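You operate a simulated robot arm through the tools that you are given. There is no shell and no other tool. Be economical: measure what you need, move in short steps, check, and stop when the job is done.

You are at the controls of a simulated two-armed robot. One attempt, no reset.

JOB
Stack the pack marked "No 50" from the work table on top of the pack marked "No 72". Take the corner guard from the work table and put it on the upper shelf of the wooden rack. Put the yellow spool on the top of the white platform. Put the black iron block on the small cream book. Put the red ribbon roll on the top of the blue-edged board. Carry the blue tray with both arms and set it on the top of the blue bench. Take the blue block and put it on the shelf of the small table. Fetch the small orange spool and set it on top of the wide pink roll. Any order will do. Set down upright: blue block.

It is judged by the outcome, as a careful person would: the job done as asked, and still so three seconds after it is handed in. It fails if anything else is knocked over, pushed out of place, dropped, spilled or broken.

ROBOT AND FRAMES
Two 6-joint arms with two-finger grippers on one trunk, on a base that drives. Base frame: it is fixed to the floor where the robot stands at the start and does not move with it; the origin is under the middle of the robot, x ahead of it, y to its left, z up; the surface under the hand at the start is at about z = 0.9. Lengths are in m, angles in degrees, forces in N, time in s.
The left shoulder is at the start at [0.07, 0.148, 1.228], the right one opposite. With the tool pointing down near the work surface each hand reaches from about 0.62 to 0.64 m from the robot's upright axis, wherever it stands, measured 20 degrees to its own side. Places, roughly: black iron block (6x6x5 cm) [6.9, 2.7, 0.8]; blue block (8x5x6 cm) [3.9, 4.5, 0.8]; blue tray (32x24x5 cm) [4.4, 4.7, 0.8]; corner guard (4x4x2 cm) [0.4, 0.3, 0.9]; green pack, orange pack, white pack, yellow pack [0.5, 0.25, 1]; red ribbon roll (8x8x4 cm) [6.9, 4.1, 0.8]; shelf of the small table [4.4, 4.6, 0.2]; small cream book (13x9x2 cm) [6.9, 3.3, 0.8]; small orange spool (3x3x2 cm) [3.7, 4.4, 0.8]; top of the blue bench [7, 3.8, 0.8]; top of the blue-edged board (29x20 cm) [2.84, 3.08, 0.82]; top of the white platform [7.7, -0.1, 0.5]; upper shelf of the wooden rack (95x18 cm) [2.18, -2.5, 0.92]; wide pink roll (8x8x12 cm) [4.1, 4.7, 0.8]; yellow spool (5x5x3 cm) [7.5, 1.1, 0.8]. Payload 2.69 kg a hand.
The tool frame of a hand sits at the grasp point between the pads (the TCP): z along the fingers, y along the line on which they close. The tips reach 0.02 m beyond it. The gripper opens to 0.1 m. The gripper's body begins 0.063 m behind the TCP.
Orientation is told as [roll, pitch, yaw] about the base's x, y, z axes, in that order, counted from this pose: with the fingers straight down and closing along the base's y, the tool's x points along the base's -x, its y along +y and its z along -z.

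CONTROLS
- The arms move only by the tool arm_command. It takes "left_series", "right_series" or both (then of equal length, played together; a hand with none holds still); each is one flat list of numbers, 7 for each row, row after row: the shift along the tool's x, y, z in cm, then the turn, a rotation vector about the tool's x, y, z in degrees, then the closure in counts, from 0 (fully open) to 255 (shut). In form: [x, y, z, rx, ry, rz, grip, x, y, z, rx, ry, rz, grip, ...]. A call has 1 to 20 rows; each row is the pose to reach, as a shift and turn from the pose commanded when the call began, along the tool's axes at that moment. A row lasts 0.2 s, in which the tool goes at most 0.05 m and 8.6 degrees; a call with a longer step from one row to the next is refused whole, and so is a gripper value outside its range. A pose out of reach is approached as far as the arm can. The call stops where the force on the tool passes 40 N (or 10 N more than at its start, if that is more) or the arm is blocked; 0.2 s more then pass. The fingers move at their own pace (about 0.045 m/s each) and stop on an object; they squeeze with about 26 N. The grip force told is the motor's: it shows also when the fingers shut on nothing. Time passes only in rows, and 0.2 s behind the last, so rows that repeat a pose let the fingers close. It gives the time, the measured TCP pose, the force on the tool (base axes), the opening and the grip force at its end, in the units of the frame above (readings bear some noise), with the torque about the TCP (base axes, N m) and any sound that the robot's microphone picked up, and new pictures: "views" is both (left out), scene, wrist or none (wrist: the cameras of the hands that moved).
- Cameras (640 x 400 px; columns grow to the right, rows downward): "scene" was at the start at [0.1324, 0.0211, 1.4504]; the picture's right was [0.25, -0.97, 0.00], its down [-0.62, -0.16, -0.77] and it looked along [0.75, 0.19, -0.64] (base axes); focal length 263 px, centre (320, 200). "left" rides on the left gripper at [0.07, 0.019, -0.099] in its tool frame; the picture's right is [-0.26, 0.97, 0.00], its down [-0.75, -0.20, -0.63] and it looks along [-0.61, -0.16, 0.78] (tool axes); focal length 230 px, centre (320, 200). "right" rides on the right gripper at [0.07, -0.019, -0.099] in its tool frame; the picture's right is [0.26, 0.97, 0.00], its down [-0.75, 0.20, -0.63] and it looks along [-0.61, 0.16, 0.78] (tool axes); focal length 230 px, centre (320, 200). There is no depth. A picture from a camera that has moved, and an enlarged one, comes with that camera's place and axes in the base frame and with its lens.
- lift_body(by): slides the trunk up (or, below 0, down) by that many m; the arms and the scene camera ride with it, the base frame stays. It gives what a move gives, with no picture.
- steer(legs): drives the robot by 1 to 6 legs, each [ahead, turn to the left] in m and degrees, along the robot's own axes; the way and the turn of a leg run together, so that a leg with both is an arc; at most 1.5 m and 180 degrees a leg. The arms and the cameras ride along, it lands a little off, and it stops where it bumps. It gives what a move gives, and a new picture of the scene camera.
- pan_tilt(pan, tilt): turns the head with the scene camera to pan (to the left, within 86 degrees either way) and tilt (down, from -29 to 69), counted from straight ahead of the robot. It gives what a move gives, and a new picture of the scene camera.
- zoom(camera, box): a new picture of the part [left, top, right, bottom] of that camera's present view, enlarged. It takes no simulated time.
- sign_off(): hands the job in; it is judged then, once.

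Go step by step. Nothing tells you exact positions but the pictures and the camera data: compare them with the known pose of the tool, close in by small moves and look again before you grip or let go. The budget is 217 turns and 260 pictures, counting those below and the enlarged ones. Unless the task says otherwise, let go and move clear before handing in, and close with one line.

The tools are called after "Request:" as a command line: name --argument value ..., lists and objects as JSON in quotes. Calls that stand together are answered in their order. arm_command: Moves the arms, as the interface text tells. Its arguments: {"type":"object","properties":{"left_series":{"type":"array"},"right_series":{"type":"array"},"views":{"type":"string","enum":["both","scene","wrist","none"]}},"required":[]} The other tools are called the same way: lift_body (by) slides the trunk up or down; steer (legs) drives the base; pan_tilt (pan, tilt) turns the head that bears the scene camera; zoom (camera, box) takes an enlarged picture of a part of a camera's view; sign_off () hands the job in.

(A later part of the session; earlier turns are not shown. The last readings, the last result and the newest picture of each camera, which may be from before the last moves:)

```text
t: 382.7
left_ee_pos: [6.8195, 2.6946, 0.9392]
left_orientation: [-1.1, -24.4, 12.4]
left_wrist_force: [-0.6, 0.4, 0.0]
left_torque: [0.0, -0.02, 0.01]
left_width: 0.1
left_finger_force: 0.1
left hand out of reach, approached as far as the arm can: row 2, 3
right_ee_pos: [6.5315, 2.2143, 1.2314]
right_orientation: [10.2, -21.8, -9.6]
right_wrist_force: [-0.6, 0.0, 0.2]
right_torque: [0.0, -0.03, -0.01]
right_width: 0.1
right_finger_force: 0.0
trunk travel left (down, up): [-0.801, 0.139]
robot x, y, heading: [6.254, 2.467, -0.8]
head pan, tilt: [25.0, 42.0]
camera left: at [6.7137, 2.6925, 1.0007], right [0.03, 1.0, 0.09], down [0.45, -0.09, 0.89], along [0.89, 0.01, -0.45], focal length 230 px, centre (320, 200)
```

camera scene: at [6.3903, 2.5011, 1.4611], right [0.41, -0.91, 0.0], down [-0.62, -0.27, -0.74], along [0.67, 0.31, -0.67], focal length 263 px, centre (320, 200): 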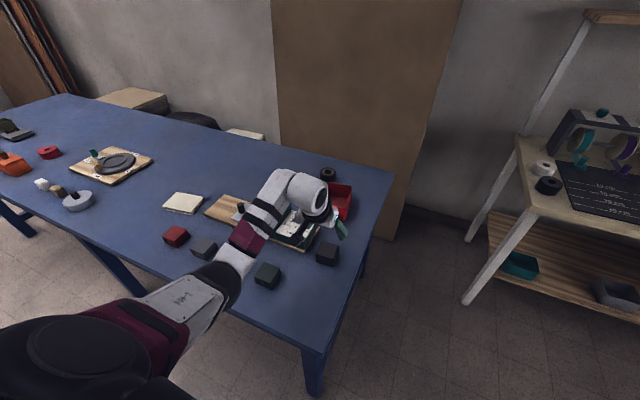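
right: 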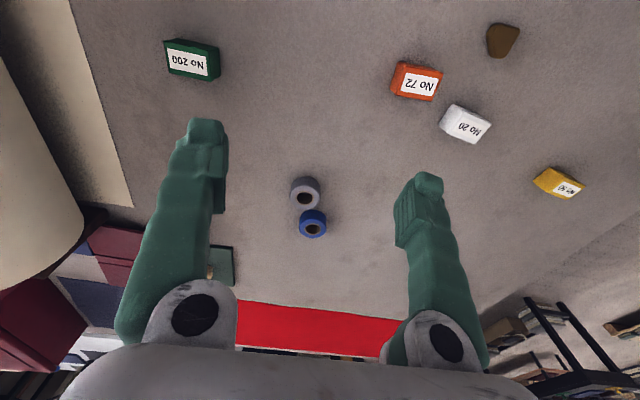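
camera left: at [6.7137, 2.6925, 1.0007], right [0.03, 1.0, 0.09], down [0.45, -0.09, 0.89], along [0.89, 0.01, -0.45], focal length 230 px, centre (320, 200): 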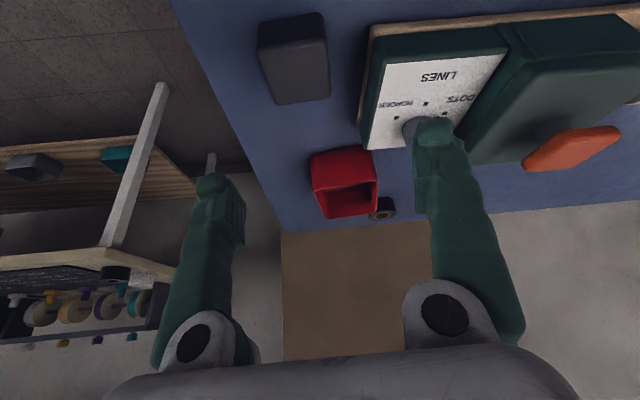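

The block is about 2.5 cm from a wooden board on its left, so I'll use a partial opening (7.3 cm) and centre precisely at (6.813, 2.686).

Request:
arm_command --left_series '[0.4, -0.35, -0.2, 0.6, 0, 1.3, 40, 0.74, -0.7, -0.34, 1.2, 0, 2.7, 70, 0.74, -0.7, -0.34, 1.2, 0, 2.7, 70]' --views "none"

Request:
lift_body --by -0.05

Request:
zoom --camera "left" --box '[160, 0, 480, 200]'

```text
t: 383.5
left_ee_pos: [6.8149, 2.6863, 0.9378]
left_orientation: [-0.7, -24.5, 9.4]
left_wrist_force: [0.4, -0.3, 0.9]
left_torque: [0.01, -0.03, 0.0]
left_width: 0.0728
left_finger_force: 0.1
right_ee_pos: [6.5325, 2.212, 1.2312]
right_orientation: [10.2, -21.6, -9.5]
right_wrist_force: [0.8, -0.2, 0.4]
right_torque: [-0.01, -0.02, 0.01]
right_width: 0.0999
right_finger_force: 0.1
trunk travel left (down, up): [-0.801, 0.139]
robot x, y, heading: [6.2544, 2.4649, -0.6]
head pan, tilt: [25.0, 42.0]
```

```text
t: 384.4
left_ee_pos: [6.8141, 2.6874, 0.888]
left_orientation: [-0.7, -24.5, 9.2]
left_wrist_force: [0.6, 0.5, -0.2]
left_torque: [0.02, -0.02, 0.0]
left_width: 0.0727
left_finger_force: 0.0
right_ee_pos: [6.5327, 2.2127, 1.1814]
right_orientation: [10.2, -21.6, -9.6]
right_wrist_force: [0.2, 0.4, -0.1]
right_torque: [-0.02, -0.05, 0.0]
right_width: 0.0998
right_finger_force: 0.0
trunk travel left (down, up): [-0.751, 0.189]
robot x, y, heading: [6.2512, 2.4693, -0.6]
head pan, tilt: [25.0, 42.0]
```

```text
2.00 times, centred on (320, 100) of left
camera zoom: at [6.7082, 2.6891, 0.9498], right [0.08, 0.99, 0.1], down [0.45, -0.12, 0.89], along [0.89, -0.03, -0.45], focal length 460 px, centre (320, 400)
```

zoom: 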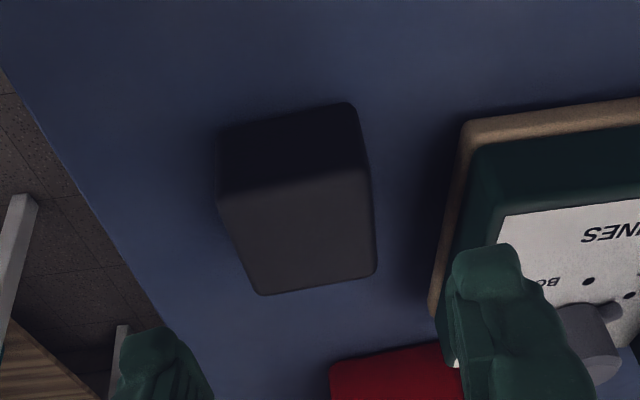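

Block is ~4.4 cm wide, centre (6.825, 2.687). Move 1 cm forward, lower and grip.

Request:
arm_command --left_series '[-0.8, 0, 0.36, 0.5, 0, 1, 92, -0.8, 0, 0.36, 1, 0, 2, 92]' --views "none"

Request:
lift_body --by -0.059

Request:
arm_command --left_series '[0, 0, 0, 0, 0, 0, 150, 0, 0, 0, 0, 0, 0, 200, 0, 0, 0, 0, 0, 0, 255, 0, 0, 0, 0, 0, 0, 255, 0, 0, 0, 0, 0, 0, 255]' --views "wrist"

```text
t: 385.0
left_ee_pos: [6.8234, 2.6876, 0.8881]
left_orientation: [-0.8, -24.5, 7.1]
left_wrist_force: [1.5, 0.6, 0.2]
left_torque: [0.02, 0.0, -0.01]
left_width: 0.0641
left_finger_force: 0.1
right_ee_pos: [6.534, 2.2136, 1.1814]
right_orientation: [10.2, -21.6, -9.6]
right_wrist_force: [-0.6, 0.2, 1.8]
right_torque: [0.02, -0.02, 0.05]
right_width: 0.1002
right_finger_force: 0.0
trunk travel left (down, up): [-0.751, 0.189]
robot x, y, heading: [6.2549, 2.4674, -0.6]
head pan, tilt: [25.0, 42.0]
```

```text
t: 386.0
left_ee_pos: [6.8246, 2.6875, 0.8288]
left_orientation: [-0.9, -24.5, 7.0]
left_wrist_force: [-1.1, 0.5, -0.6]
left_torque: [0.0, -0.01, -0.03]
left_width: 0.0637
left_finger_force: 0.0
right_ee_pos: [6.5343, 2.2139, 1.1219]
right_orientation: [10.2, -21.6, -9.6]
right_wrist_force: [-0.4, -0.3, -1.0]
right_torque: [-0.02, 0.01, 0.02]
right_width: 0.0999
right_finger_force: 0.1
trunk travel left (down, up): [-0.692, 0.248]
robot x, y, heading: [6.2541, 2.4677, -1.0]
head pan, tilt: [25.0, 42.0]
```

```text
t: 387.2
left_ee_pos: [6.8234, 2.6882, 0.8289]
left_orientation: [-0.8, -24.5, 7.1]
left_wrist_force: [-0.4, -0.3, 0.0]
left_torque: [0.02, 0.02, 0.01]
left_width: 0.0
left_finger_force: 26.6
right_ee_pos: [6.5343, 2.2143, 1.122]
right_orientation: [10.2, -21.6, -9.6]
right_wrist_force: [0.3, -0.9, -0.2]
right_torque: [-0.02, 0.02, 0.0]
right_width: 0.1
right_finger_force: 0.0
trunk travel left (down, up): [-0.692, 0.248]
robot x, y, heading: [6.2535, 2.4661, -0.7]
head pan, tilt: [25.0, 42.0]
camera left: at [6.7171, 2.6945, 0.8905], right [0.12, 0.99, 0.09], down [0.44, -0.14, 0.89], along [0.89, -0.06, -0.45], focal length 230 px, centre (320, 200)
```

left: 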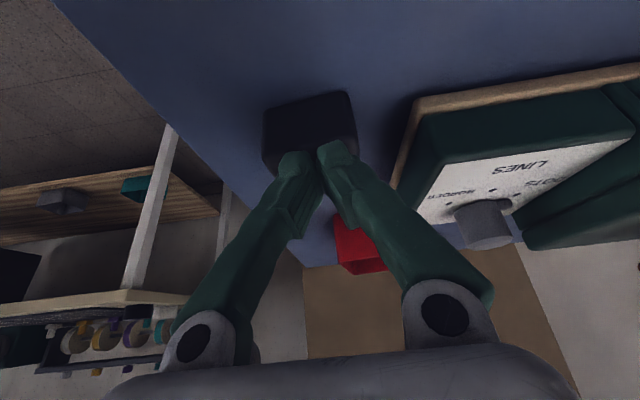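

Missed: the bench is lower (≈0.74), so the block is 6 cm wide, centred near (6.861, 2.686) with its top at about 0.79. Raise, open and re-aim.

Request:
lift_body --by 0.04

Request:
arm_command --left_series '[-1, -0.2, 0.5, 0, 0, 0, 150, -2.2, -0.4, 1, 0, 0, 0, 80, -3.4, -0.65, 1.54, 0, 0, 0, 40, -3.4, -0.65, 1.54, 0, 0, 0, 40]' --views "wrist"

```text
t: 388.0
left_ee_pos: [6.825, 2.6869, 0.8685]
left_orientation: [-0.9, -24.4, 7.2]
left_wrist_force: [-0.5, 0.1, -0.8]
left_torque: [0.02, 0.02, 0.02]
left_width: 0.0
left_finger_force: 25.9
right_ee_pos: [6.535, 2.2141, 1.1619]
right_orientation: [10.2, -21.6, -9.5]
right_wrist_force: [-0.6, 1.0, -0.1]
right_torque: [-0.02, -0.03, 0.02]
right_width: 0.1
right_finger_force: 0.1
trunk travel left (down, up): [-0.732, 0.208]
robot x, y, heading: [6.2508, 2.4677, -0.8]
head pan, tilt: [25.0, 42.0]
```

```text
t: 389.0
left_ee_pos: [6.8634, 2.6862, 0.8696]
left_orientation: [-0.9, -24.5, 7.1]
left_wrist_force: [0.1, 0.3, -0.3]
left_torque: [-0.04, 0.0, 0.02]
left_width: 0.0842
left_finger_force: 0.0
right_ee_pos: [6.5343, 2.2145, 1.1622]
right_orientation: [10.2, -21.6, -9.6]
right_wrist_force: [0.3, 0.3, -1.1]
right_torque: [-0.02, 0.02, 0.0]
right_width: 0.1
right_finger_force: 0.1
trunk travel left (down, up): [-0.732, 0.208]
robot x, y, heading: [6.2557, 2.4729, -0.5]
head pan, tilt: [25.0, 42.0]
camera left: at [6.7558, 2.6919, 0.9309], right [0.12, 0.99, 0.09], down [0.44, -0.14, 0.89], along [0.89, -0.06, -0.45], focal length 230 px, centre (320, 200)
```

left: 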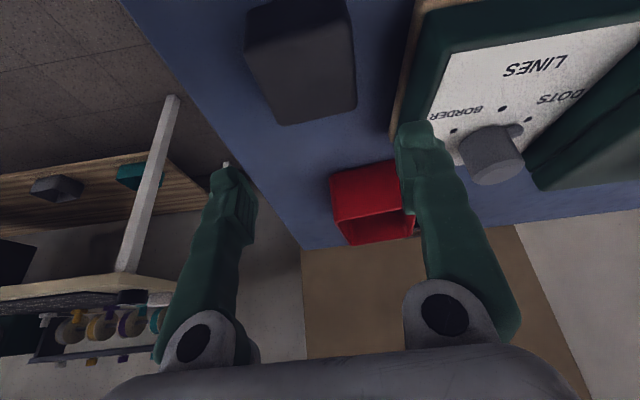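

Triangulating: block top ≈ 0.803, centre ≈ (6.847, 2.687). Shift back 1.5 cm and lower to z ≈ 0.785.

Request:
arm_command --left_series '[1.3, 0, -0.6, 0, 0, 0, 40, 1.3, 0, -0.6, 0, 0, 0, 40]' --views "none"

Request:
lift_body --by -0.085

Request:
zoom --camera "left" --box '[160, 0, 480, 200]'

```text
t: 389.6
left_ee_pos: [6.848, 2.6834, 0.8698]
left_orientation: [-0.8, -24.4, 7.2]
left_wrist_force: [-0.3, 0.0, 0.5]
left_torque: [-0.03, -0.01, 0.01]
left_width: 0.0844
left_finger_force: 0.0
right_ee_pos: [6.5345, 2.2132, 1.1621]
right_orientation: [10.2, -21.5, -9.5]
right_wrist_force: [-0.2, 0.7, 0.4]
right_torque: [0.01, 0.01, -0.02]
right_width: 0.0998
right_finger_force: 0.0
trunk travel left (down, up): [-0.732, 0.208]
robot x, y, heading: [6.2564, 2.4678, -0.8]
head pan, tilt: [25.0, 42.0]
```

```text
t: 390.9
left_ee_pos: [6.8474, 2.6854, 0.7852]
left_orientation: [-0.9, -24.5, 7.0]
left_wrist_force: [-0.5, -0.1, 0.2]
left_torque: [0.01, 0.01, -0.01]
left_width: 0.0841
left_finger_force: 0.0
right_ee_pos: [6.5343, 2.213, 1.0766]
right_orientation: [10.2, -21.6, -9.6]
right_wrist_force: [0.1, 1.2, -0.5]
right_torque: [-0.01, -0.03, -0.02]
right_width: 0.1001
right_finger_force: 0.1
trunk travel left (down, up): [-0.647, 0.293]
robot x, y, heading: [6.2558, 2.4663, -0.5]
head pan, tilt: [25.0, 42.0]
```

```text
2.00 times, centred on (320, 100) of left
camera zoom: at [6.741, 2.6909, 0.847], right [0.12, 0.99, 0.09], down [0.44, -0.14, 0.89], along [0.89, -0.06, -0.45], focal length 460 px, centre (320, 400)
```

zoom: 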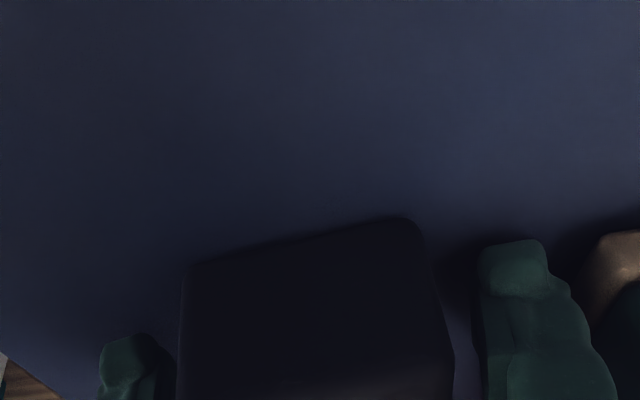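

The block is between the fingers. Close and lift slightly.

Request:
arm_command --left_series '[0, 0, 0, 0, 0, 0, 120, 0, 0, 0, 0, 0, 0, 200, 0, 0, 0, 0, 0, 0, 255, 0, 0, 0, 0, 0, 0, 255, 0, 0, 0, 0, 0, 0, 255]' --views "none"

Request:
arm_command --left_series '[-0.2, 0, -0.45, 0, 0, 0, 255, -0.4, 0, -0.9, 0, 0, 0, 255, -0.6, 0, -1.35, 0, 0, 0, 255, -0.8, 0, -1.8, 0, 0, 0, 255, -0.8, 0, -1.8, 0, 0, 0, 255]' --views "wrist"

```text
t: 392.1
left_ee_pos: [6.8472, 2.684, 0.7851]
left_orientation: [-0.8, -24.5, 7.2]
left_wrist_force: [0.6, 2.4, 1.0]
left_torque: [0.23, 0.1, -0.08]
left_width: 0.0601
left_finger_force: 26.3
right_ee_pos: [6.5343, 2.2136, 1.0762]
right_orientation: [10.2, -21.7, -9.5]
right_wrist_force: [-0.5, -0.9, -0.4]
right_torque: [0.0, 0.0, 0.0]
right_width: 0.0998
right_finger_force: 0.0
trunk travel left (down, up): [-0.647, 0.293]
robot x, y, heading: [6.2561, 2.4677, -0.5]
head pan, tilt: [25.0, 42.0]
```

```text
t: 393.2
left_ee_pos: [6.8484, 2.685, 0.8045]
left_orientation: [-0.8, -24.2, 7.0]
left_wrist_force: [-0.4, 0.8, -8.3]
left_torque: [-0.03, 0.0, 0.03]
left_width: 0.0604
left_finger_force: 26.3
right_ee_pos: [6.535, 2.2142, 1.077]
right_orientation: [10.3, -21.5, -9.5]
right_wrist_force: [0.3, 0.1, -0.5]
right_torque: [0.03, 0.05, -0.03]
right_width: 0.1002
right_finger_force: 0.2
trunk travel left (down, up): [-0.647, 0.293]
robot x, y, heading: [6.2562, 2.4719, -0.6]
head pan, tilt: [25.0, 42.0]
camera left: at [6.7419, 2.692, 0.8657], right [0.12, 0.99, 0.09], down [0.44, -0.14, 0.89], along [0.89, -0.06, -0.46], focal length 230 px, centre (320, 200)
```

left: 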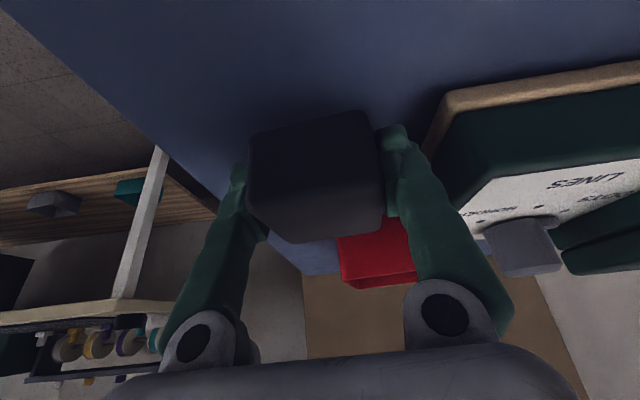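

Held with ~0.85 kg weight. Lift gently and move 0.6 m north to the cream book.

Request:
lift_body --by 0.04

Request:
lift_body --by 0.06

Request:
lift_body --by 0.05

Request:
steer --legs '[[-0.2, 0], [0, 90.6], [0.595, 0], [0, -90], [0.205, 0]]'

```text
t: 394.1
left_ee_pos: [6.8486, 2.6856, 0.843]
left_orientation: [-0.7, -24.3, 7.2]
left_wrist_force: [0.3, -0.4, -9.2]
left_torque: [-0.03, 0.04, -0.06]
left_width: 0.0604
left_finger_force: 25.8
right_ee_pos: [6.5352, 2.2133, 1.1155]
right_orientation: [10.1, -21.5, -9.6]
right_wrist_force: [0.4, -0.2, 0.5]
right_torque: [-0.02, 0.02, 0.0]
right_width: 0.0997
right_finger_force: 0.0
trunk travel left (down, up): [-0.687, 0.253]
robot x, y, heading: [6.2547, 2.465, -0.7]
head pan, tilt: [25.0, 42.0]
```

```text
t: 395.1
left_ee_pos: [6.8477, 2.6836, 0.9041]
left_orientation: [-0.9, -24.3, 7.1]
left_wrist_force: [-0.4, 0.0, -8.5]
left_torque: [0.0, 0.03, 0.01]
left_width: 0.0605
left_finger_force: 26.5
right_ee_pos: [6.5351, 2.2144, 1.1765]
right_orientation: [10.2, -21.5, -9.6]
right_wrist_force: [0.4, -0.5, -0.9]
right_torque: [0.01, -0.01, -0.05]
right_width: 0.1002
right_finger_force: 0.1
trunk travel left (down, up): [-0.747, 0.193]
robot x, y, heading: [6.2555, 2.4648, -1.0]
head pan, tilt: [25.0, 42.0]
```

```text
t: 396.0
left_ee_pos: [6.8489, 2.6855, 0.9537]
left_orientation: [-0.8, -24.3, 7.0]
left_wrist_force: [0.6, 0.1, -9.3]
left_torque: [-0.02, 0.04, 0.05]
left_width: 0.0604
left_finger_force: 25.3
right_ee_pos: [6.5362, 2.2148, 1.2263]
right_orientation: [10.2, -21.5, -9.7]
right_wrist_force: [0.3, 0.1, -0.2]
right_torque: [0.0, 0.02, 0.01]
right_width: 0.1002
right_finger_force: 0.1
trunk travel left (down, up): [-0.797, 0.143]
robot x, y, heading: [6.2552, 2.4697, -0.7]
head pan, tilt: [25.0, 42.0]
```

```text
t: 409.4
left_ee_pos: [6.834, 3.3134, 0.955]
left_orientation: [-0.9, -24.5, 9.5]
left_wrist_force: [-0.7, 0.1, -8.2]
left_torque: [0.01, 0.03, 0.01]
left_width: 0.06
left_finger_force: 26.2
right_ee_pos: [6.5378, 2.8307, 1.2279]
right_orientation: [10.2, -21.7, -7.2]
right_wrist_force: [-0.1, -0.6, 0.0]
right_torque: [-0.03, -0.04, -0.02]
right_width: 0.1
right_finger_force: 0.1
trunk travel left (down, up): [-0.797, 0.143]
robot x, y, heading: [6.2506, 3.0682, 1.4]
head pan, tilt: [25.0, 42.0]
camera scene: at [6.3741, 3.1117, 1.4584], right [0.45, -0.89, 0.0], down [-0.6, -0.3, -0.74], along [0.67, 0.33, -0.67], focal length 263 px, centre (320, 200)
```

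scene: 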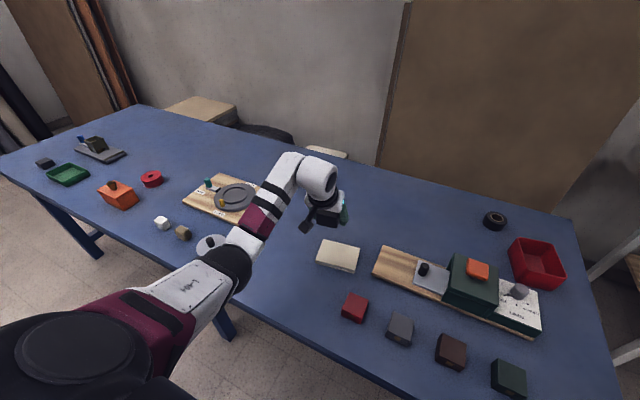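

I hold the black block; the cream book is at about (6.85, 3.284). Align over it and check.

Request:
arm_command --left_series '[-0.4, -1.5, 0.2, 0, 0, 0, 255, -0.98, -3.2, 0.45, 0, 0, 0, 255, -0.98, -3.2, 0.45, 0, 0, 0, 255]' --views "none"

Request:
lift_body --by -0.09

Request:
zoom --camera "scene" --box '[270, 190, 390, 290]'

Request:
zoom --camera "left" --box '[0, 0, 640, 400]'

```text
t: 410.2
left_ee_pos: [6.8504, 3.298, 0.9571]
left_orientation: [-1.3, -24.1, 9.6]
left_wrist_force: [0.5, 0.2, -8.9]
left_torque: [-0.01, 0.07, 0.0]
left_width: 0.0601
left_finger_force: 26.0
left hand out of reach, approached as far as the arm can: row 2, 3
right_ee_pos: [6.5428, 2.8308, 1.2248]
right_orientation: [10.2, -21.6, -7.3]
right_wrist_force: [-0.1, 0.7, -0.9]
right_torque: [-0.01, 0.04, 0.01]
right_width: 0.1002
right_finger_force: 0.1
trunk travel left (down, up): [-0.797, 0.143]
robot x, y, heading: [6.2524, 3.0725, 1.6]
head pan, tilt: [25.0, 42.0]
```

```text
t: 411.5
left_ee_pos: [6.851, 3.2972, 0.8673]
left_orientation: [-1.5, -24.2, 9.5]
left_wrist_force: [0.2, -0.2, -8.9]
left_torque: [-0.02, 0.04, -0.01]
left_width: 0.0599
left_finger_force: 25.5
right_ee_pos: [6.5425, 2.8305, 1.1369]
right_orientation: [10.2, -21.5, -7.2]
right_wrist_force: [0.0, 0.6, 0.2]
right_torque: [0.04, 0.0, 0.0]
right_width: 0.1
right_finger_force: 0.0
trunk travel left (down, up): [-0.707, 0.233]
robot x, y, heading: [6.2526, 3.0719, 1.7]
head pan, tilt: [25.0, 42.0]
```

```text
4.00 times, centred on (330, 240) of scene
camera zoom: at [6.3793, 3.1117, 1.3678], right [0.45, -0.89, 0.0], down [-0.6, -0.3, -0.74], along [0.66, 0.33, -0.67], focal length 1052 px, centre (280, 40)
```

zoom: 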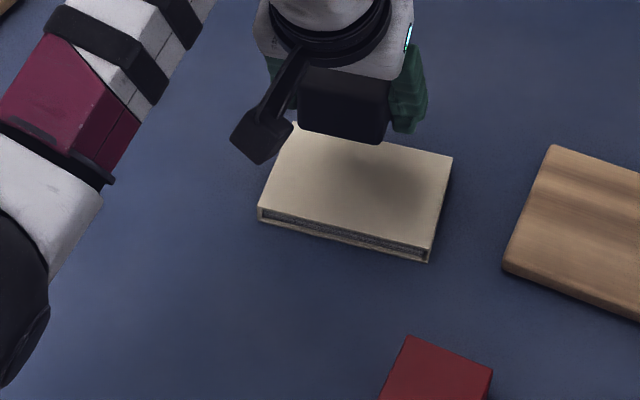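

```text
1.00 times, centred on (320, 200) of left (not enlarged: the box is as wide or as high as the picture)
camera zoom: at [6.7439, 3.3002, 0.9295], right [0.08, 0.99, 0.08], down [0.45, -0.11, 0.89], along [0.89, -0.04, -0.46], focal length 230 px, centre (320, 200)
```

zoom: 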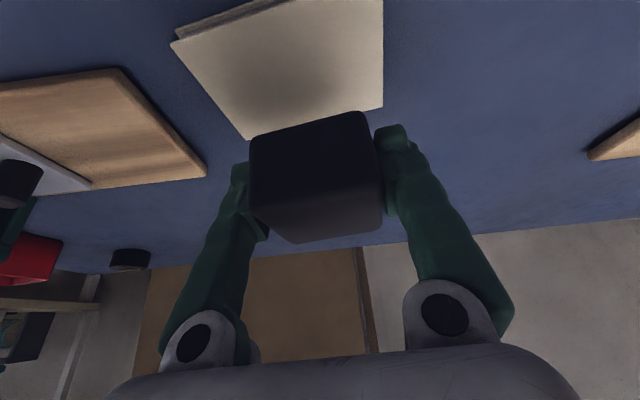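

Only ~1 cm off centre, fully over the book. Lower to contact.

Request:
lift_body --by -0.055

Request:
arm_command --left_series '[0.1, 0, 0.25, 0, 0, 0, 255, 0.22, 0, 0.5, 0, 0, 0, 255, 0.33, 0, 0.75, 0, 0, 0, 255, 0.33, 0, 0.75, 0, 0, 0, 255]' --views "none"

```text
t: 412.4
left_ee_pos: [6.8517, 3.2965, 0.8121]
left_orientation: [-1.4, -24.1, 9.5]
left_wrist_force: [-0.3, 0.5, -9.3]
left_torque: [-0.03, 0.04, -0.01]
left_width: 0.0603
left_finger_force: 26.0
right_ee_pos: [6.543, 2.8304, 1.0819]
right_orientation: [10.1, -21.5, -7.2]
right_wrist_force: [0.9, 0.2, 0.8]
right_torque: [-0.02, 0.03, 0.0]
right_width: 0.1
right_finger_force: 0.0
trunk travel left (down, up): [-0.652, 0.288]
robot x, y, heading: [6.2556, 3.0752, 1.6]
head pan, tilt: [25.0, 42.0]
```

```text
t: 413.4
left_ee_pos: [6.8511, 3.2963, 0.8046]
left_orientation: [-1.6, -24.3, 9.4]
left_wrist_force: [1.7, 0.8, -6.3]
left_torque: [0.09, -0.05, -0.01]
left_width: 0.0597
left_finger_force: 25.8
right_ee_pos: [6.5429, 2.8305, 1.0815]
right_orientation: [10.2, -21.6, -7.2]
right_wrist_force: [0.1, -0.3, -0.2]
right_torque: [0.06, 0.0, -0.01]
right_width: 0.0998
right_finger_force: 0.1
trunk travel left (down, up): [-0.652, 0.288]
robot x, y, heading: [6.2532, 3.0729, 1.4]
head pan, tilt: [25.0, 42.0]
```

Request:
arm_command --left_series '[0.1, 0, 0.25, 0, 0, 0, 255, 0.1, 0, 0.25, 0, 0, 0, 255, 0.1, 0, 0.25, 0, 0, 0, 180, 0.1, 0, 0.25, 0, 0, 0, 110, 0.1, 0, 0.25, 0, 0, 0, 40, 0.1, 0, 0.25, 0, 0, 0, 20]' --views "none"

Request:
lift_body --by 0.12

Request:
pan_tilt --pan 45 --tilt 38

```text
t: 414.8
left_ee_pos: [6.8497, 3.2969, 0.802]
left_orientation: [-1.7, -24.3, 9.4]
left_wrist_force: [0.3, 0.8, 0.2]
left_torque: [0.0, -0.01, 0.0]
left_width: 0.0923
left_finger_force: 0.0
right_ee_pos: [6.5412, 2.8297, 1.0815]
right_orientation: [10.2, -21.6, -7.3]
right_wrist_force: [0.3, -0.1, 0.6]
right_torque: [0.0, -0.01, -0.01]
right_width: 0.1
right_finger_force: 0.0
trunk travel left (down, up): [-0.652, 0.288]
robot x, y, heading: [6.2526, 3.0732, 1.2]
head pan, tilt: [25.0, 42.0]
```

```text
t: 416.3
left_ee_pos: [6.8487, 3.2963, 0.9227]
left_orientation: [-1.5, -24.1, 9.5]
left_wrist_force: [-0.3, -0.1, 0.1]
left_torque: [-0.01, 0.01, 0.0]
left_width: 0.092
left_finger_force: 0.1
right_ee_pos: [6.5418, 2.8292, 1.2027]
right_orientation: [10.3, -21.6, -7.2]
right_wrist_force: [0.6, -0.7, 0.2]
right_torque: [-0.02, 0.02, 0.0]
right_width: 0.1001
right_finger_force: 0.0
trunk travel left (down, up): [-0.772, 0.168]
robot x, y, heading: [6.2498, 3.0745, 1.4]
head pan, tilt: [25.0, 42.0]
```

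```text
t: 417.2
left_ee_pos: [6.8499, 3.2973, 0.9232]
left_orientation: [-1.6, -24.2, 9.6]
left_wrist_force: [-0.2, -0.9, 0.6]
left_torque: [0.01, -0.02, 0.02]
left_width: 0.0923
left_finger_force: 0.0
right_ee_pos: [6.5419, 2.829, 1.2017]
right_orientation: [10.2, -21.6, -7.2]
right_wrist_force: [-0.6, 0.4, -0.6]
right_torque: [0.0, -0.02, -0.01]
right_width: 0.0999
right_finger_force: 0.0
trunk travel left (down, up): [-0.772, 0.168]
robot x, y, heading: [6.2493, 3.0748, 1.7]
head pan, tilt: [45.0, 38.0]
camera scene: at [6.3619, 3.136, 1.439], right [0.73, -0.69, 0.0], down [-0.42, -0.45, -0.79], along [0.54, 0.57, -0.62], focal length 263 px, centre (320, 200)
```

scene: 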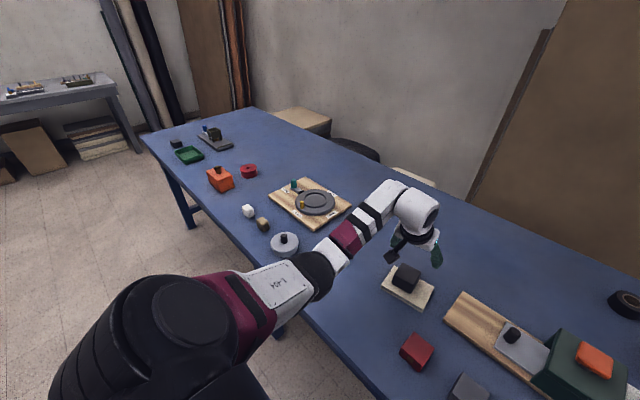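

The iron block rests on the book. The red ribbon roll is at about (6.868, 4.16); move 0.85 m north.

Request:
steer --legs '[[-0.22, 0], [0, 88.5], [0.845, 0], [0, -90.5], [0.22, 0]]'

Request:
zoom --camera "left" --box '[0, 0, 640, 400]'

```text
t: 431.9
left_ee_pos: [6.8231, 4.1035, 0.924]
left_orientation: [-1.8, -24.4, 7.4]
left_wrist_force: [-0.1, 0.1, 0.8]
left_torque: [0.02, -0.01, 0.02]
left_width: 0.0922
left_finger_force: 0.0
right_ee_pos: [6.4994, 3.6485, 1.202]
right_orientation: [10.2, -21.7, -9.2]
right_wrist_force: [-0.1, 0.4, -0.6]
right_torque: [0.02, -0.06, 0.0]
right_width: 0.1002
right_finger_force: 0.0
trunk travel left (down, up): [-0.772, 0.168]
robot x, y, heading: [6.2203, 3.8966, -0.2]
head pan, tilt: [45.0, 38.0]
camera scene: at [6.3294, 3.96, 1.4393], right [0.7, -0.71, 0.0], down [-0.44, -0.43, -0.79], along [0.56, 0.55, -0.61], focal length 263 px, centre (320, 200)
```

scene: 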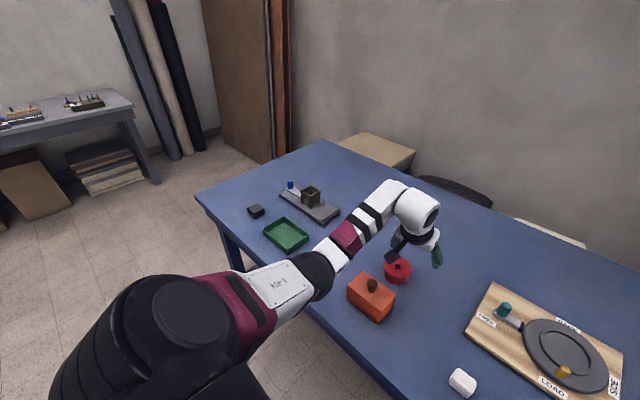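

```text
1.00 times, centred on (320, 200) of left (not enlarged: the box is as wide or as high as the picture)
camera zoom: at [6.7171, 4.1114, 0.986], right [0.12, 0.99, 0.08], down [0.44, -0.13, 0.89], along [0.89, -0.07, -0.45], focal length 230 px, centre (320, 200)
```

zoom: 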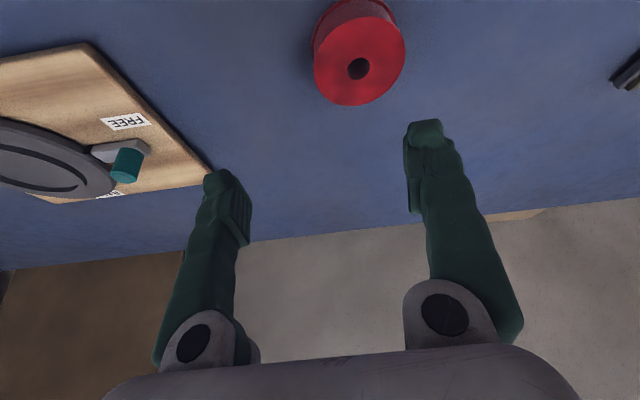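

Roll top centre ≈ (6.850, 4.146), diameter ~8 cm. Align, fully open and check closer.

Request:
arm_command --left_series '[-1, 1.3, 0.45, 0, 0, 0, 0, -2, 2.6, 0.9, 0, 0, 0, 0, -2.94, 3.87, 1.33, 0, 0, 0, 0, -2.94, 3.87, 1.33, 0, 0, 0, 0]' --views "none"

Request:
lift_body --by -0.07

Request:
zoom --camera "left" --box '[0, 0, 640, 400]'

```text
t: 432.9
left_ee_pos: [6.8542, 4.146, 0.9207]
left_orientation: [-1.7, -24.1, 7.5]
left_wrist_force: [0.7, 0.3, 0.0]
left_torque: [0.01, 0.01, 0.01]
left_width: 0.0999
left_finger_force: 0.1
right_ee_pos: [6.5004, 3.647, 1.2018]
right_orientation: [10.2, -21.6, -9.2]
right_wrist_force: [-0.1, -1.5, 0.5]
right_torque: [-0.02, -0.03, -0.04]
right_width: 0.1001
right_finger_force: 0.0
trunk travel left (down, up): [-0.772, 0.168]
robot x, y, heading: [6.2224, 3.8978, -0.5]
head pan, tilt: [45.0, 38.0]
```

```text
t: 434.0
left_ee_pos: [6.8521, 4.1458, 0.8498]
left_orientation: [-1.6, -24.1, 7.4]
left_wrist_force: [0.3, 0.2, -0.4]
left_torque: [-0.03, 0.02, 0.01]
left_width: 0.0999
left_finger_force: 0.0
right_ee_pos: [6.5004, 3.647, 1.1315]
right_orientation: [10.2, -21.5, -9.2]
right_wrist_force: [0.2, 0.2, 0.2]
right_torque: [-0.02, -0.02, -0.04]
right_width: 0.0999
right_finger_force: 0.1
trunk travel left (down, up): [-0.702, 0.238]
robot x, y, heading: [6.2206, 3.8998, -0.4]
head pan, tilt: [45.0, 38.0]
```

```text
1.00 times, centred on (320, 200) of left (not enlarged: the box is as wide or as high as the picture)
camera zoom: at [6.7459, 4.1526, 0.913], right [0.12, 0.99, 0.08], down [0.44, -0.13, 0.89], along [0.89, -0.07, -0.45], focal length 230 px, centre (320, 200)
```

zoom: 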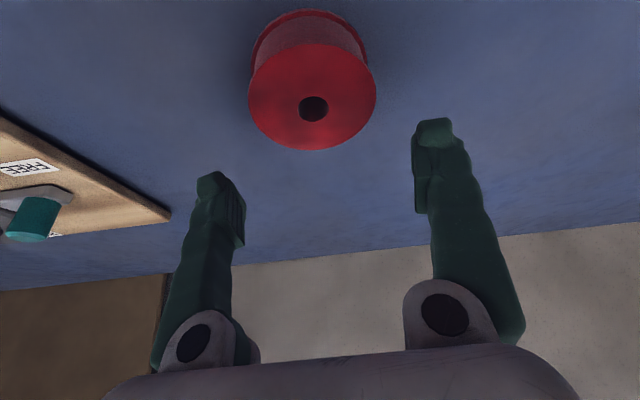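

Centred. Lower and grip.

Request:
lift_body --by -0.068

Request:
arm_command --left_series '[0.3, 0, 0, 0, 0, 0, 30, 0.3, 0, 0, 0, 0, 0, 90, 0.3, 0, 0, 0, 0, 0, 160, 0.3, 0, 0, 0, 0, 0, 255, 0.3, 0, 0, 0, 0, 0, 255]' --views "wrist"

```text
t: 434.9
left_ee_pos: [6.8556, 4.1419, 0.8014]
left_orientation: [-1.7, -25.4, 7.0]
left_wrist_force: [-2.4, -1.3, 20.6]
left_torque: [0.11, 2.68, 0.12]
left_width: 0.0999
left_finger_force: 0.0
right_ee_pos: [6.4987, 3.6458, 1.0713]
right_orientation: [10.2, -21.7, -9.1]
right_wrist_force: [-0.5, -0.6, 0.2]
right_torque: [-0.02, 0.03, -0.02]
right_width: 0.0998
right_finger_force: 0.0
trunk travel left (down, up): [-0.64, 0.3]
robot x, y, heading: [6.2224, 3.8982, -0.5]
head pan, tilt: [45.0, 38.0]
stopped: the force on the tool passed its limit at 46 N (the readings are from after the stop); the commanded pose is now the measured one
```

```text
t: 436.1
left_ee_pos: [6.8528, 4.1426, 0.7998]
left_orientation: [-1.6, -25.5, 7.1]
left_wrist_force: [14.0, 3.6, 31.5]
left_torque: [0.0, 3.65, -0.36]
left_width: 0.0784
left_finger_force: 25.7
right_ee_pos: [6.4997, 3.6465, 1.071]
right_orientation: [10.2, -21.7, -9.2]
right_wrist_force: [0.3, -0.7, 0.0]
right_torque: [-0.02, -0.03, 0.01]
right_width: 0.0999
right_finger_force: 0.0
trunk travel left (down, up): [-0.64, 0.3]
robot x, y, heading: [6.2199, 3.9014, -0.5]
head pan, tilt: [45.0, 38.0]
camera left: at [6.7455, 4.1513, 0.8596], right [0.12, 0.99, 0.09], down [0.42, -0.13, 0.9], along [0.9, -0.07, -0.43], focal length 230 px, centre (320, 200)
```

left: 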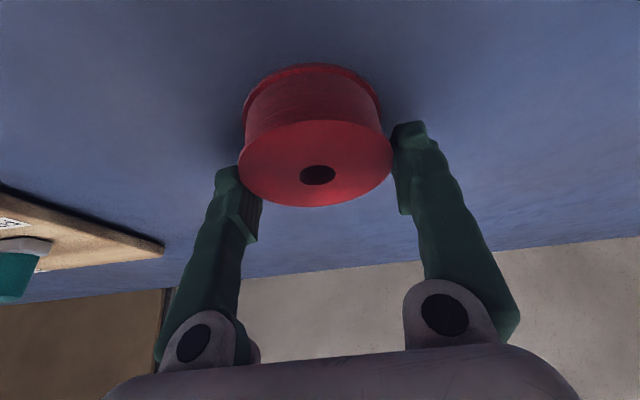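

The camera housing on the wrist touched the orange block's knob. The roll is gripped now (7.8 cm), so lift carefully and check the orange block.

Request:
lift_body --by 0.03

Request:
lift_body --by 0.05

Request:
zoom --camera "scene" --box '[240, 150, 520, 350]'

Request:
zoom --camera "left" --box '[0, 0, 640, 400]'

```text
t: 436.8
left_ee_pos: [6.8527, 4.1453, 0.8245]
left_orientation: [-1.6, -24.9, 7.3]
left_wrist_force: [1.5, -0.2, -0.4]
left_torque: [-0.03, 0.01, 0.02]
left_width: 0.0785
left_finger_force: 26.3
right_ee_pos: [6.5008, 3.6477, 1.0995]
right_orientation: [10.1, -21.6, -9.0]
right_wrist_force: [-0.2, -0.1, 0.6]
right_torque: [0.01, 0.03, 0.05]
right_width: 0.1
right_finger_force: 0.0
trunk travel left (down, up): [-0.67, 0.27]
robot x, y, heading: [6.2201, 3.9003, -0.5]
head pan, tilt: [45.0, 38.0]
```

```text
t: 437.7
left_ee_pos: [6.8533, 4.1448, 0.8753]
left_orientation: [-1.6, -25.1, 7.1]
left_wrist_force: [-0.1, 0.3, -1.0]
left_torque: [0.01, 0.01, 0.0]
left_width: 0.0785
left_finger_force: 26.0
right_ee_pos: [6.5028, 3.6474, 1.1499]
right_orientation: [10.1, -21.6, -9.2]
right_wrist_force: [0.4, 0.4, 0.5]
right_torque: [0.0, 0.01, -0.03]
right_width: 0.0999
right_finger_force: 0.0
trunk travel left (down, up): [-0.72, 0.22]
robot x, y, heading: [6.221, 3.8981, -0.2]
head pan, tilt: [45.0, 38.0]
```

```text
2.00 times, centred on (380, 250) of scene
camera zoom: at [6.3327, 3.9603, 1.3874], right [0.7, -0.71, 0.0], down [-0.44, -0.43, -0.79], along [0.56, 0.55, -0.62], focal length 526 px, centre (200, 100)
```

zoom: 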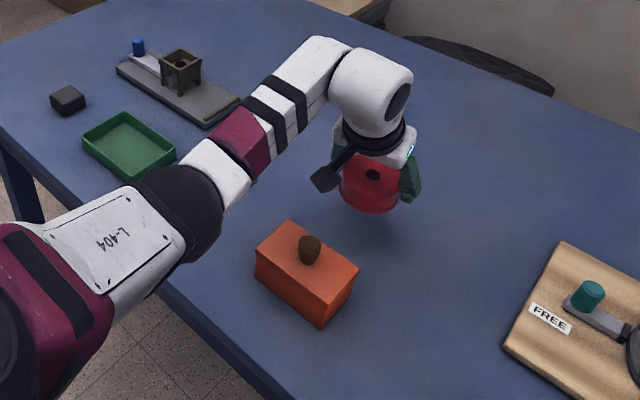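

```text
1.00 times, centred on (320, 200) of left (not enlarged: the box is as wide or as high as the picture)
camera zoom: at [6.7462, 4.153, 0.9358], right [0.12, 0.99, 0.08], down [0.43, -0.13, 0.89], along [0.89, -0.07, -0.44], focal length 230 px, centre (320, 200)
```

zoom: 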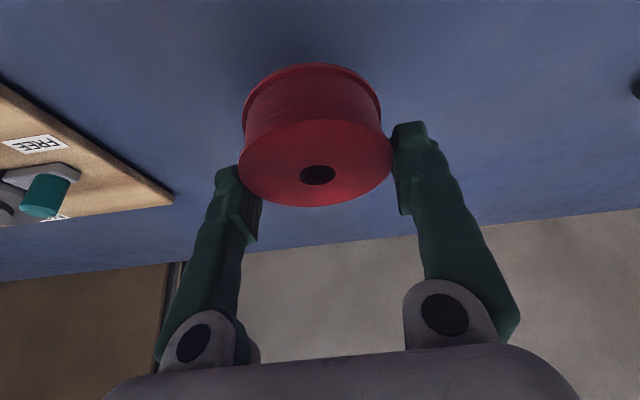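

The roll is held. The orange block was nudged a few cm; I'll restore it when I return with the tray. Now raise and carry the roll toward the black table with the blue-edged board.

Request:
lift_body --by 0.1

Request:
steer --legs '[[-0.3, 0], [0, -131], [1.1, 0], [1.04, 0], [0, -49], [1.42, 0]]'

Request:
steer --legs '[[0, -88]]'

Request:
pan_tilt --pan 15 --tilt 38

```text
t: 439.1
left_ee_pos: [6.8537, 4.1461, 0.9749]
left_orientation: [-1.5, -25.0, 7.2]
left_wrist_force: [0.2, 0.6, -0.9]
left_torque: [-0.01, 0.02, 0.02]
left_width: 0.0785
left_finger_force: 26.0
right_ee_pos: [6.5014, 3.6474, 1.2496]
right_orientation: [10.2, -21.5, -9.1]
right_wrist_force: [0.0, -0.1, -0.1]
right_torque: [-0.02, -0.03, 0.0]
right_width: 0.1001
right_finger_force: 0.0
trunk travel left (down, up): [-0.82, 0.12]
robot x, y, heading: [6.2198, 3.8967, -0.4]
head pan, tilt: [45.0, 38.0]
```

```text
t: 465.6
left_ee_pos: [2.4157, 2.1747, 0.976]
left_orientation: [-1.5, -25.1, -175.8]
left_wrist_force: [0.0, 0.4, -0.5]
left_torque: [0.01, 0.01, 0.03]
left_width: 0.0783
left_finger_force: 26.5
right_ee_pos: [2.7923, 2.654, 1.2501]
right_orientation: [10.2, -21.6, 168.0]
right_wrist_force: [0.2, -0.8, -0.5]
right_torque: [-0.02, 0.02, 0.01]
right_width: 0.0996
right_finger_force: 0.1
trunk travel left (down, up): [-0.82, 0.12]
robot x, y, heading: [3.0623, 2.3868, 176.6]
head pan, tilt: [45.0, 38.0]
camera scene: at [2.9447, 2.3316, 1.4874], right [-0.67, 0.75, 0.0], down [0.46, 0.41, -0.79], along [-0.59, -0.52, -0.62], focal length 263 px, centre (320, 200)
```

scene: 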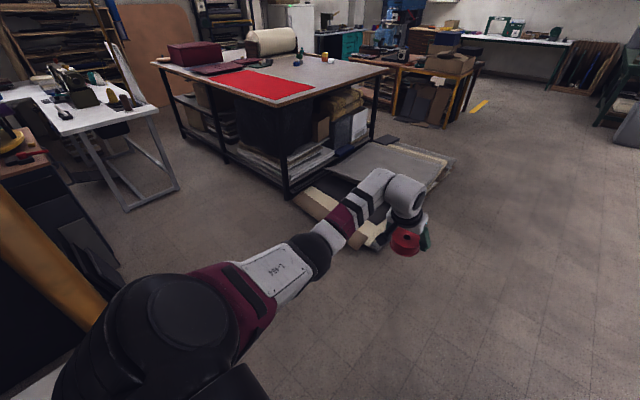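

```text
t: 469.8
left_ee_pos: [2.8306, 3.0247, 0.9756]
left_orientation: [-1.6, -25.1, 95.7]
left_wrist_force: [0.4, 0.2, -0.7]
left_torque: [-0.02, -0.03, 0.0]
left_width: 0.0781
left_finger_force: 25.5
right_ee_pos: [3.3181, 2.6596, 1.25]
right_orientation: [10.1, -21.4, 79.4]
right_wrist_force: [-0.1, -0.2, -0.5]
right_torque: [0.0, 0.0, -0.03]
right_width: 0.1002
right_finger_force: 0.1
trunk travel left (down, up): [-0.82, 0.12]
robot x, y, heading: [3.0588, 2.3884, 88.1]
head pan, tilt: [45.0, 38.0]
camera scene: at [3.0006, 2.4993, 1.4874], right [0.73, 0.68, 0.0], down [0.42, -0.45, -0.79], along [-0.54, 0.57, -0.62], focal length 263 px, centre (320, 200)
```

scene: 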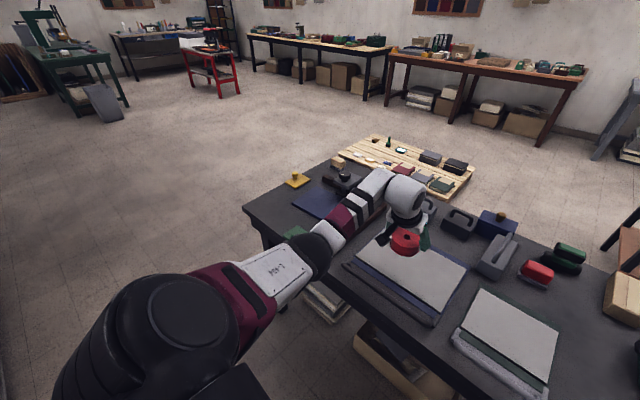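

```text
t: 470.7
left_ee_pos: [2.8308, 3.0252, 0.9752]
left_orientation: [-1.6, -25.1, 95.7]
left_wrist_force: [0.9, 0.2, -1.2]
left_torque: [0.01, -0.01, -0.02]
left_width: 0.0786
left_finger_force: 26.1
right_ee_pos: [3.3192, 2.6602, 1.2506]
right_orientation: [10.2, -21.6, 79.3]
right_wrist_force: [-0.5, -0.1, -0.9]
right_torque: [-0.05, -0.01, -0.02]
right_width: 0.0999
right_finger_force: 0.0
trunk travel left (down, up): [-0.82, 0.12]
robot x, y, heading: [3.0624, 2.3869, 88.1]
head pan, tilt: [15.0, 38.0]
camera scene: at [3.0405, 2.5205, 1.4874], right [0.97, 0.23, 0.0], down [0.14, -0.6, -0.79], along [-0.18, 0.77, -0.62], focal length 263 px, centre (320, 200)
```

scene: 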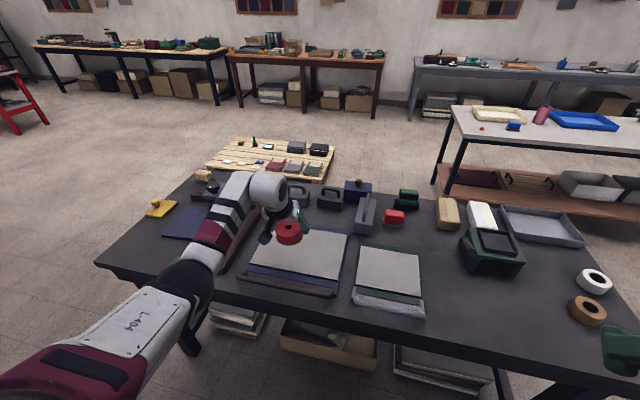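

The blue-edged board is right below/ahead. Zoom to check its outline.

Request:
zoom --camera "scene" --box '[210, 170, 440, 320]'

Request:
zoom --camera "left" --box '[0, 0, 640, 400]'

```text
2.67 times, centred on (325, 245) of scene
camera zoom: at [3.0405, 2.5205, 1.4874], right [0.97, 0.23, 0.0], down [0.14, -0.6, -0.79], along [-0.18, 0.77, -0.62], focal length 701 px, centre (307, 80)
```

zoom: 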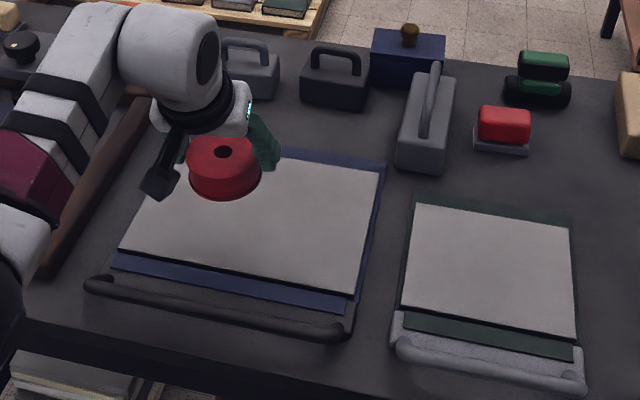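

```text
1.00 times, centred on (320, 200) of left (not enlarged: the box is as wide or as high as the picture)
camera zoom: at [2.8189, 2.9184, 1.0357], right [-0.99, 0.15, 0.08], down [0.14, 0.43, 0.89], along [0.1, 0.89, -0.44], focal length 230 px, centre (320, 200)
```

zoom: 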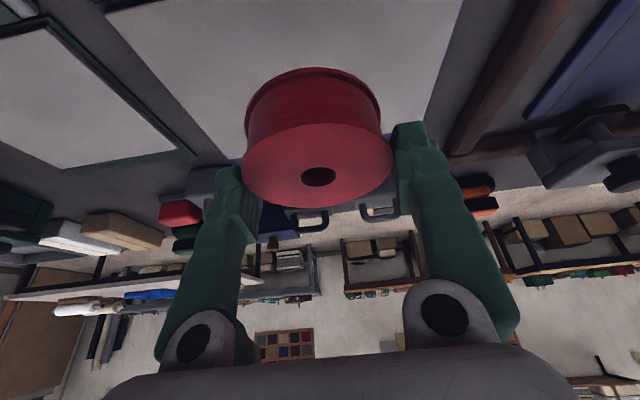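

Board top spans x 2.70–2.99, y 2.99–3.19, centre (2.845, 3.087). Drive 5.5 cm forward, shift 2 cm right, then lower.

Request:
steer --legs '[[0.055, 0]]'

Request:
arm_command --left_series '[0, -1, 0, 0, 0, 0, 255, 0, -1.8, 0, 0, 0, 0, 255, 0, -1.8, 0, 0, 0, 0, 255]' --views "none"

Request:
lift_body --by -0.09

Request:
zoom --camera "scene" --box '[210, 150, 440, 300]'

```text
t: 471.7
left_ee_pos: [2.8305, 3.0736, 0.9779]
left_orientation: [-1.7, -25.4, 95.9]
left_wrist_force: [-0.6, 1.4, -1.4]
left_torque: [-0.02, 0.0, 0.01]
left_width: 0.0783
left_finger_force: 26.3
right_ee_pos: [3.3162, 2.7075, 1.2531]
right_orientation: [10.0, -22.1, 79.3]
right_wrist_force: [0.9, 0.1, -1.2]
right_torque: [0.02, 0.1, 0.04]
right_width: 0.1
right_finger_force: 0.1
trunk travel left (down, up): [-0.82, 0.12]
robot x, y, heading: [3.0634, 2.4424, 88.4]
head pan, tilt: [15.0, 38.0]
camera scene: at [3.0412, 2.5773, 1.487], right [0.97, 0.23, 0.0], down [0.14, -0.6, -0.79], along [-0.18, 0.77, -0.62], focal length 263 px, centre (320, 200)
```

scene: 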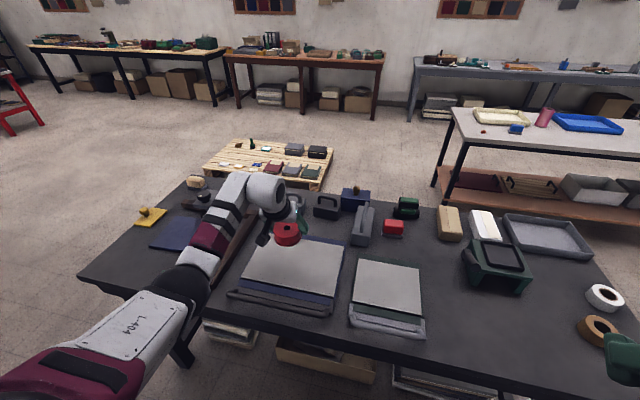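

```text
t: 472.5
left_ee_pos: [2.8498, 3.0713, 0.982]
left_orientation: [-1.7, -25.7, 95.8]
left_wrist_force: [-0.6, 0.2, -0.1]
left_torque: [0.02, -0.01, 0.01]
left_width: 0.0787
left_finger_force: 26.6
right_ee_pos: [3.3155, 2.7027, 1.254]
right_orientation: [10.1, -22.3, 79.2]
right_wrist_force: [-0.8, -1.1, 0.1]
right_torque: [0.04, 0.02, -0.03]
right_width: 0.1002
right_finger_force: 0.0
trunk travel left (down, up): [-0.82, 0.12]
robot x, y, heading: [3.0591, 2.444, 88.3]
head pan, tilt: [15.0, 38.0]
```

```text
t: 473.7
left_ee_pos: [2.8492, 3.0747, 0.8904]
left_orientation: [-1.7, -25.5, 95.8]
left_wrist_force: [0.7, -0.2, -0.1]
left_torque: [0.04, 0.01, -0.01]
left_width: 0.0783
left_finger_force: 26.5
right_ee_pos: [3.317, 2.7071, 1.164]
right_orientation: [10.1, -22.0, 79.3]
right_wrist_force: [-0.3, 0.2, -0.1]
right_torque: [-0.02, 0.0, 0.01]
right_width: 0.1001
right_finger_force: 0.0
trunk travel left (down, up): [-0.73, 0.21]
robot x, y, heading: [3.0587, 2.4415, 88.2]
head pan, tilt: [15.0, 38.0]
```

```text
2.67 times, centred on (325, 225) of scene
camera zoom: at [3.0423, 2.5758, 1.3974], right [0.97, 0.23, 0.0], down [0.14, -0.6, -0.79], along [-0.18, 0.77, -0.62], focal length 701 px, centre (307, 133)
```

zoom: 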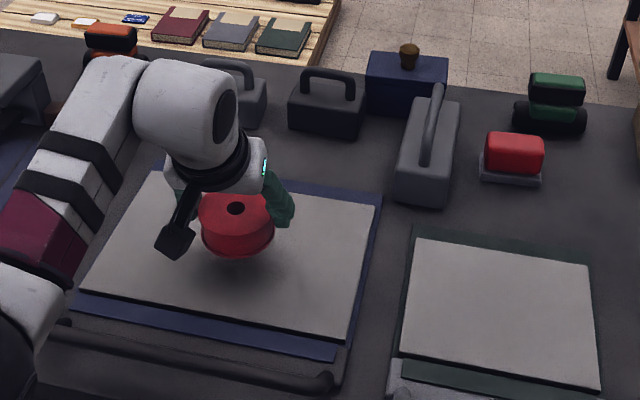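

Well over the board. Lower to contact.

Request:
lift_body --by -0.018

Request:
arm_command --left_series '[0.1, 0, 0.22, 0, 0, 0, 255, 0.2, 0, 0.45, 0, 0, 0, 255, 0.3, 0, 0.67, 0, 0, 0, 255, 0.4, 0, 0.9, 0, 0, 0, 255]' --views "none"

```text
t: 474.4
left_ee_pos: [2.8484, 3.0751, 0.871]
left_orientation: [-1.6, -25.5, 95.8]
left_wrist_force: [0.1, 0.2, -1.5]
left_torque: [0.01, -0.02, -0.01]
left_width: 0.0783
left_finger_force: 26.3
right_ee_pos: [3.3167, 2.7063, 1.1447]
right_orientation: [10.1, -22.1, 79.4]
right_wrist_force: [-0.6, 0.5, -0.4]
right_torque: [-0.01, 0.01, 0.03]
right_width: 0.1
right_finger_force: 0.0
trunk travel left (down, up): [-0.712, 0.228]
robot x, y, heading: [3.0591, 2.443, 88.4]
head pan, tilt: [15.0, 38.0]
```

```text
t: 475.4
left_ee_pos: [2.8496, 3.0749, 0.8605]
left_orientation: [-1.6, -25.4, 95.7]
left_wrist_force: [0.3, 0.5, 0.7]
left_torque: [-0.01, 0.0, -0.02]
left_width: 0.0784
left_finger_force: 26.0
right_ee_pos: [3.3168, 2.707, 1.1455]
right_orientation: [10.1, -22.0, 79.3]
right_wrist_force: [-0.7, -0.2, 0.2]
right_torque: [-0.01, -0.02, 0.01]
right_width: 0.1
right_finger_force: 0.0
trunk travel left (down, up): [-0.712, 0.228]
robot x, y, heading: [3.0607, 2.4457, 88.3]
head pan, tilt: [15.0, 38.0]
```

Almost there; step down a bit further watching force.

Request:
arm_command --left_series '[0.1, 0, 0.2, 0, 0, 0, 255, 0.2, 0, 0.4, 0, 0, 0, 255, 0.27, 0, 0.57, 0, 0, 0, 255]' --views "none"

Request:
zoom --camera "scene" --box '[250, 180, 350, 250]'

```text
t: 476.2
left_ee_pos: [2.8519, 3.0758, 0.8555]
left_orientation: [-1.6, -25.4, 95.6]
left_wrist_force: [-0.3, -0.8, -0.3]
left_torque: [0.03, 0.0, 0.0]
left_width: 0.0785
left_finger_force: 25.6
right_ee_pos: [3.3171, 2.7068, 1.1445]
right_orientation: [10.1, -22.1, 79.3]
right_wrist_force: [-0.4, -0.5, 0.2]
right_torque: [0.01, 0.01, -0.04]
right_width: 0.1001
right_finger_force: 0.1
trunk travel left (down, up): [-0.712, 0.228]
robot x, y, heading: [3.0644, 2.442, 88.3]
head pan, tilt: [15.0, 38.0]
```

```text
5.71 times, centred on (300, 215) of scene
camera zoom: at [3.0424, 2.5764, 1.3794], right [0.97, 0.23, 0.0], down [0.14, -0.6, -0.79], along [-0.18, 0.77, -0.62], focal length 1503 px, centre (434, 114)
```

zoom: 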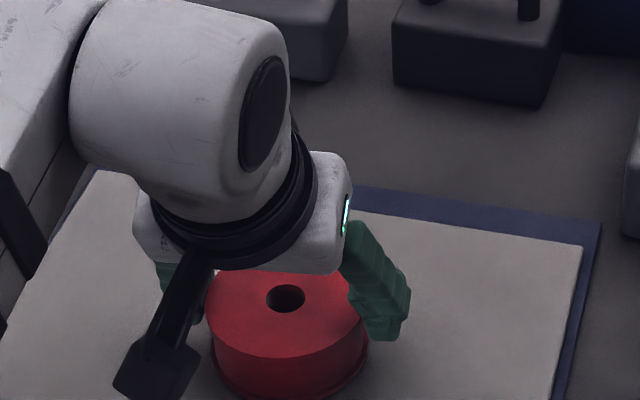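

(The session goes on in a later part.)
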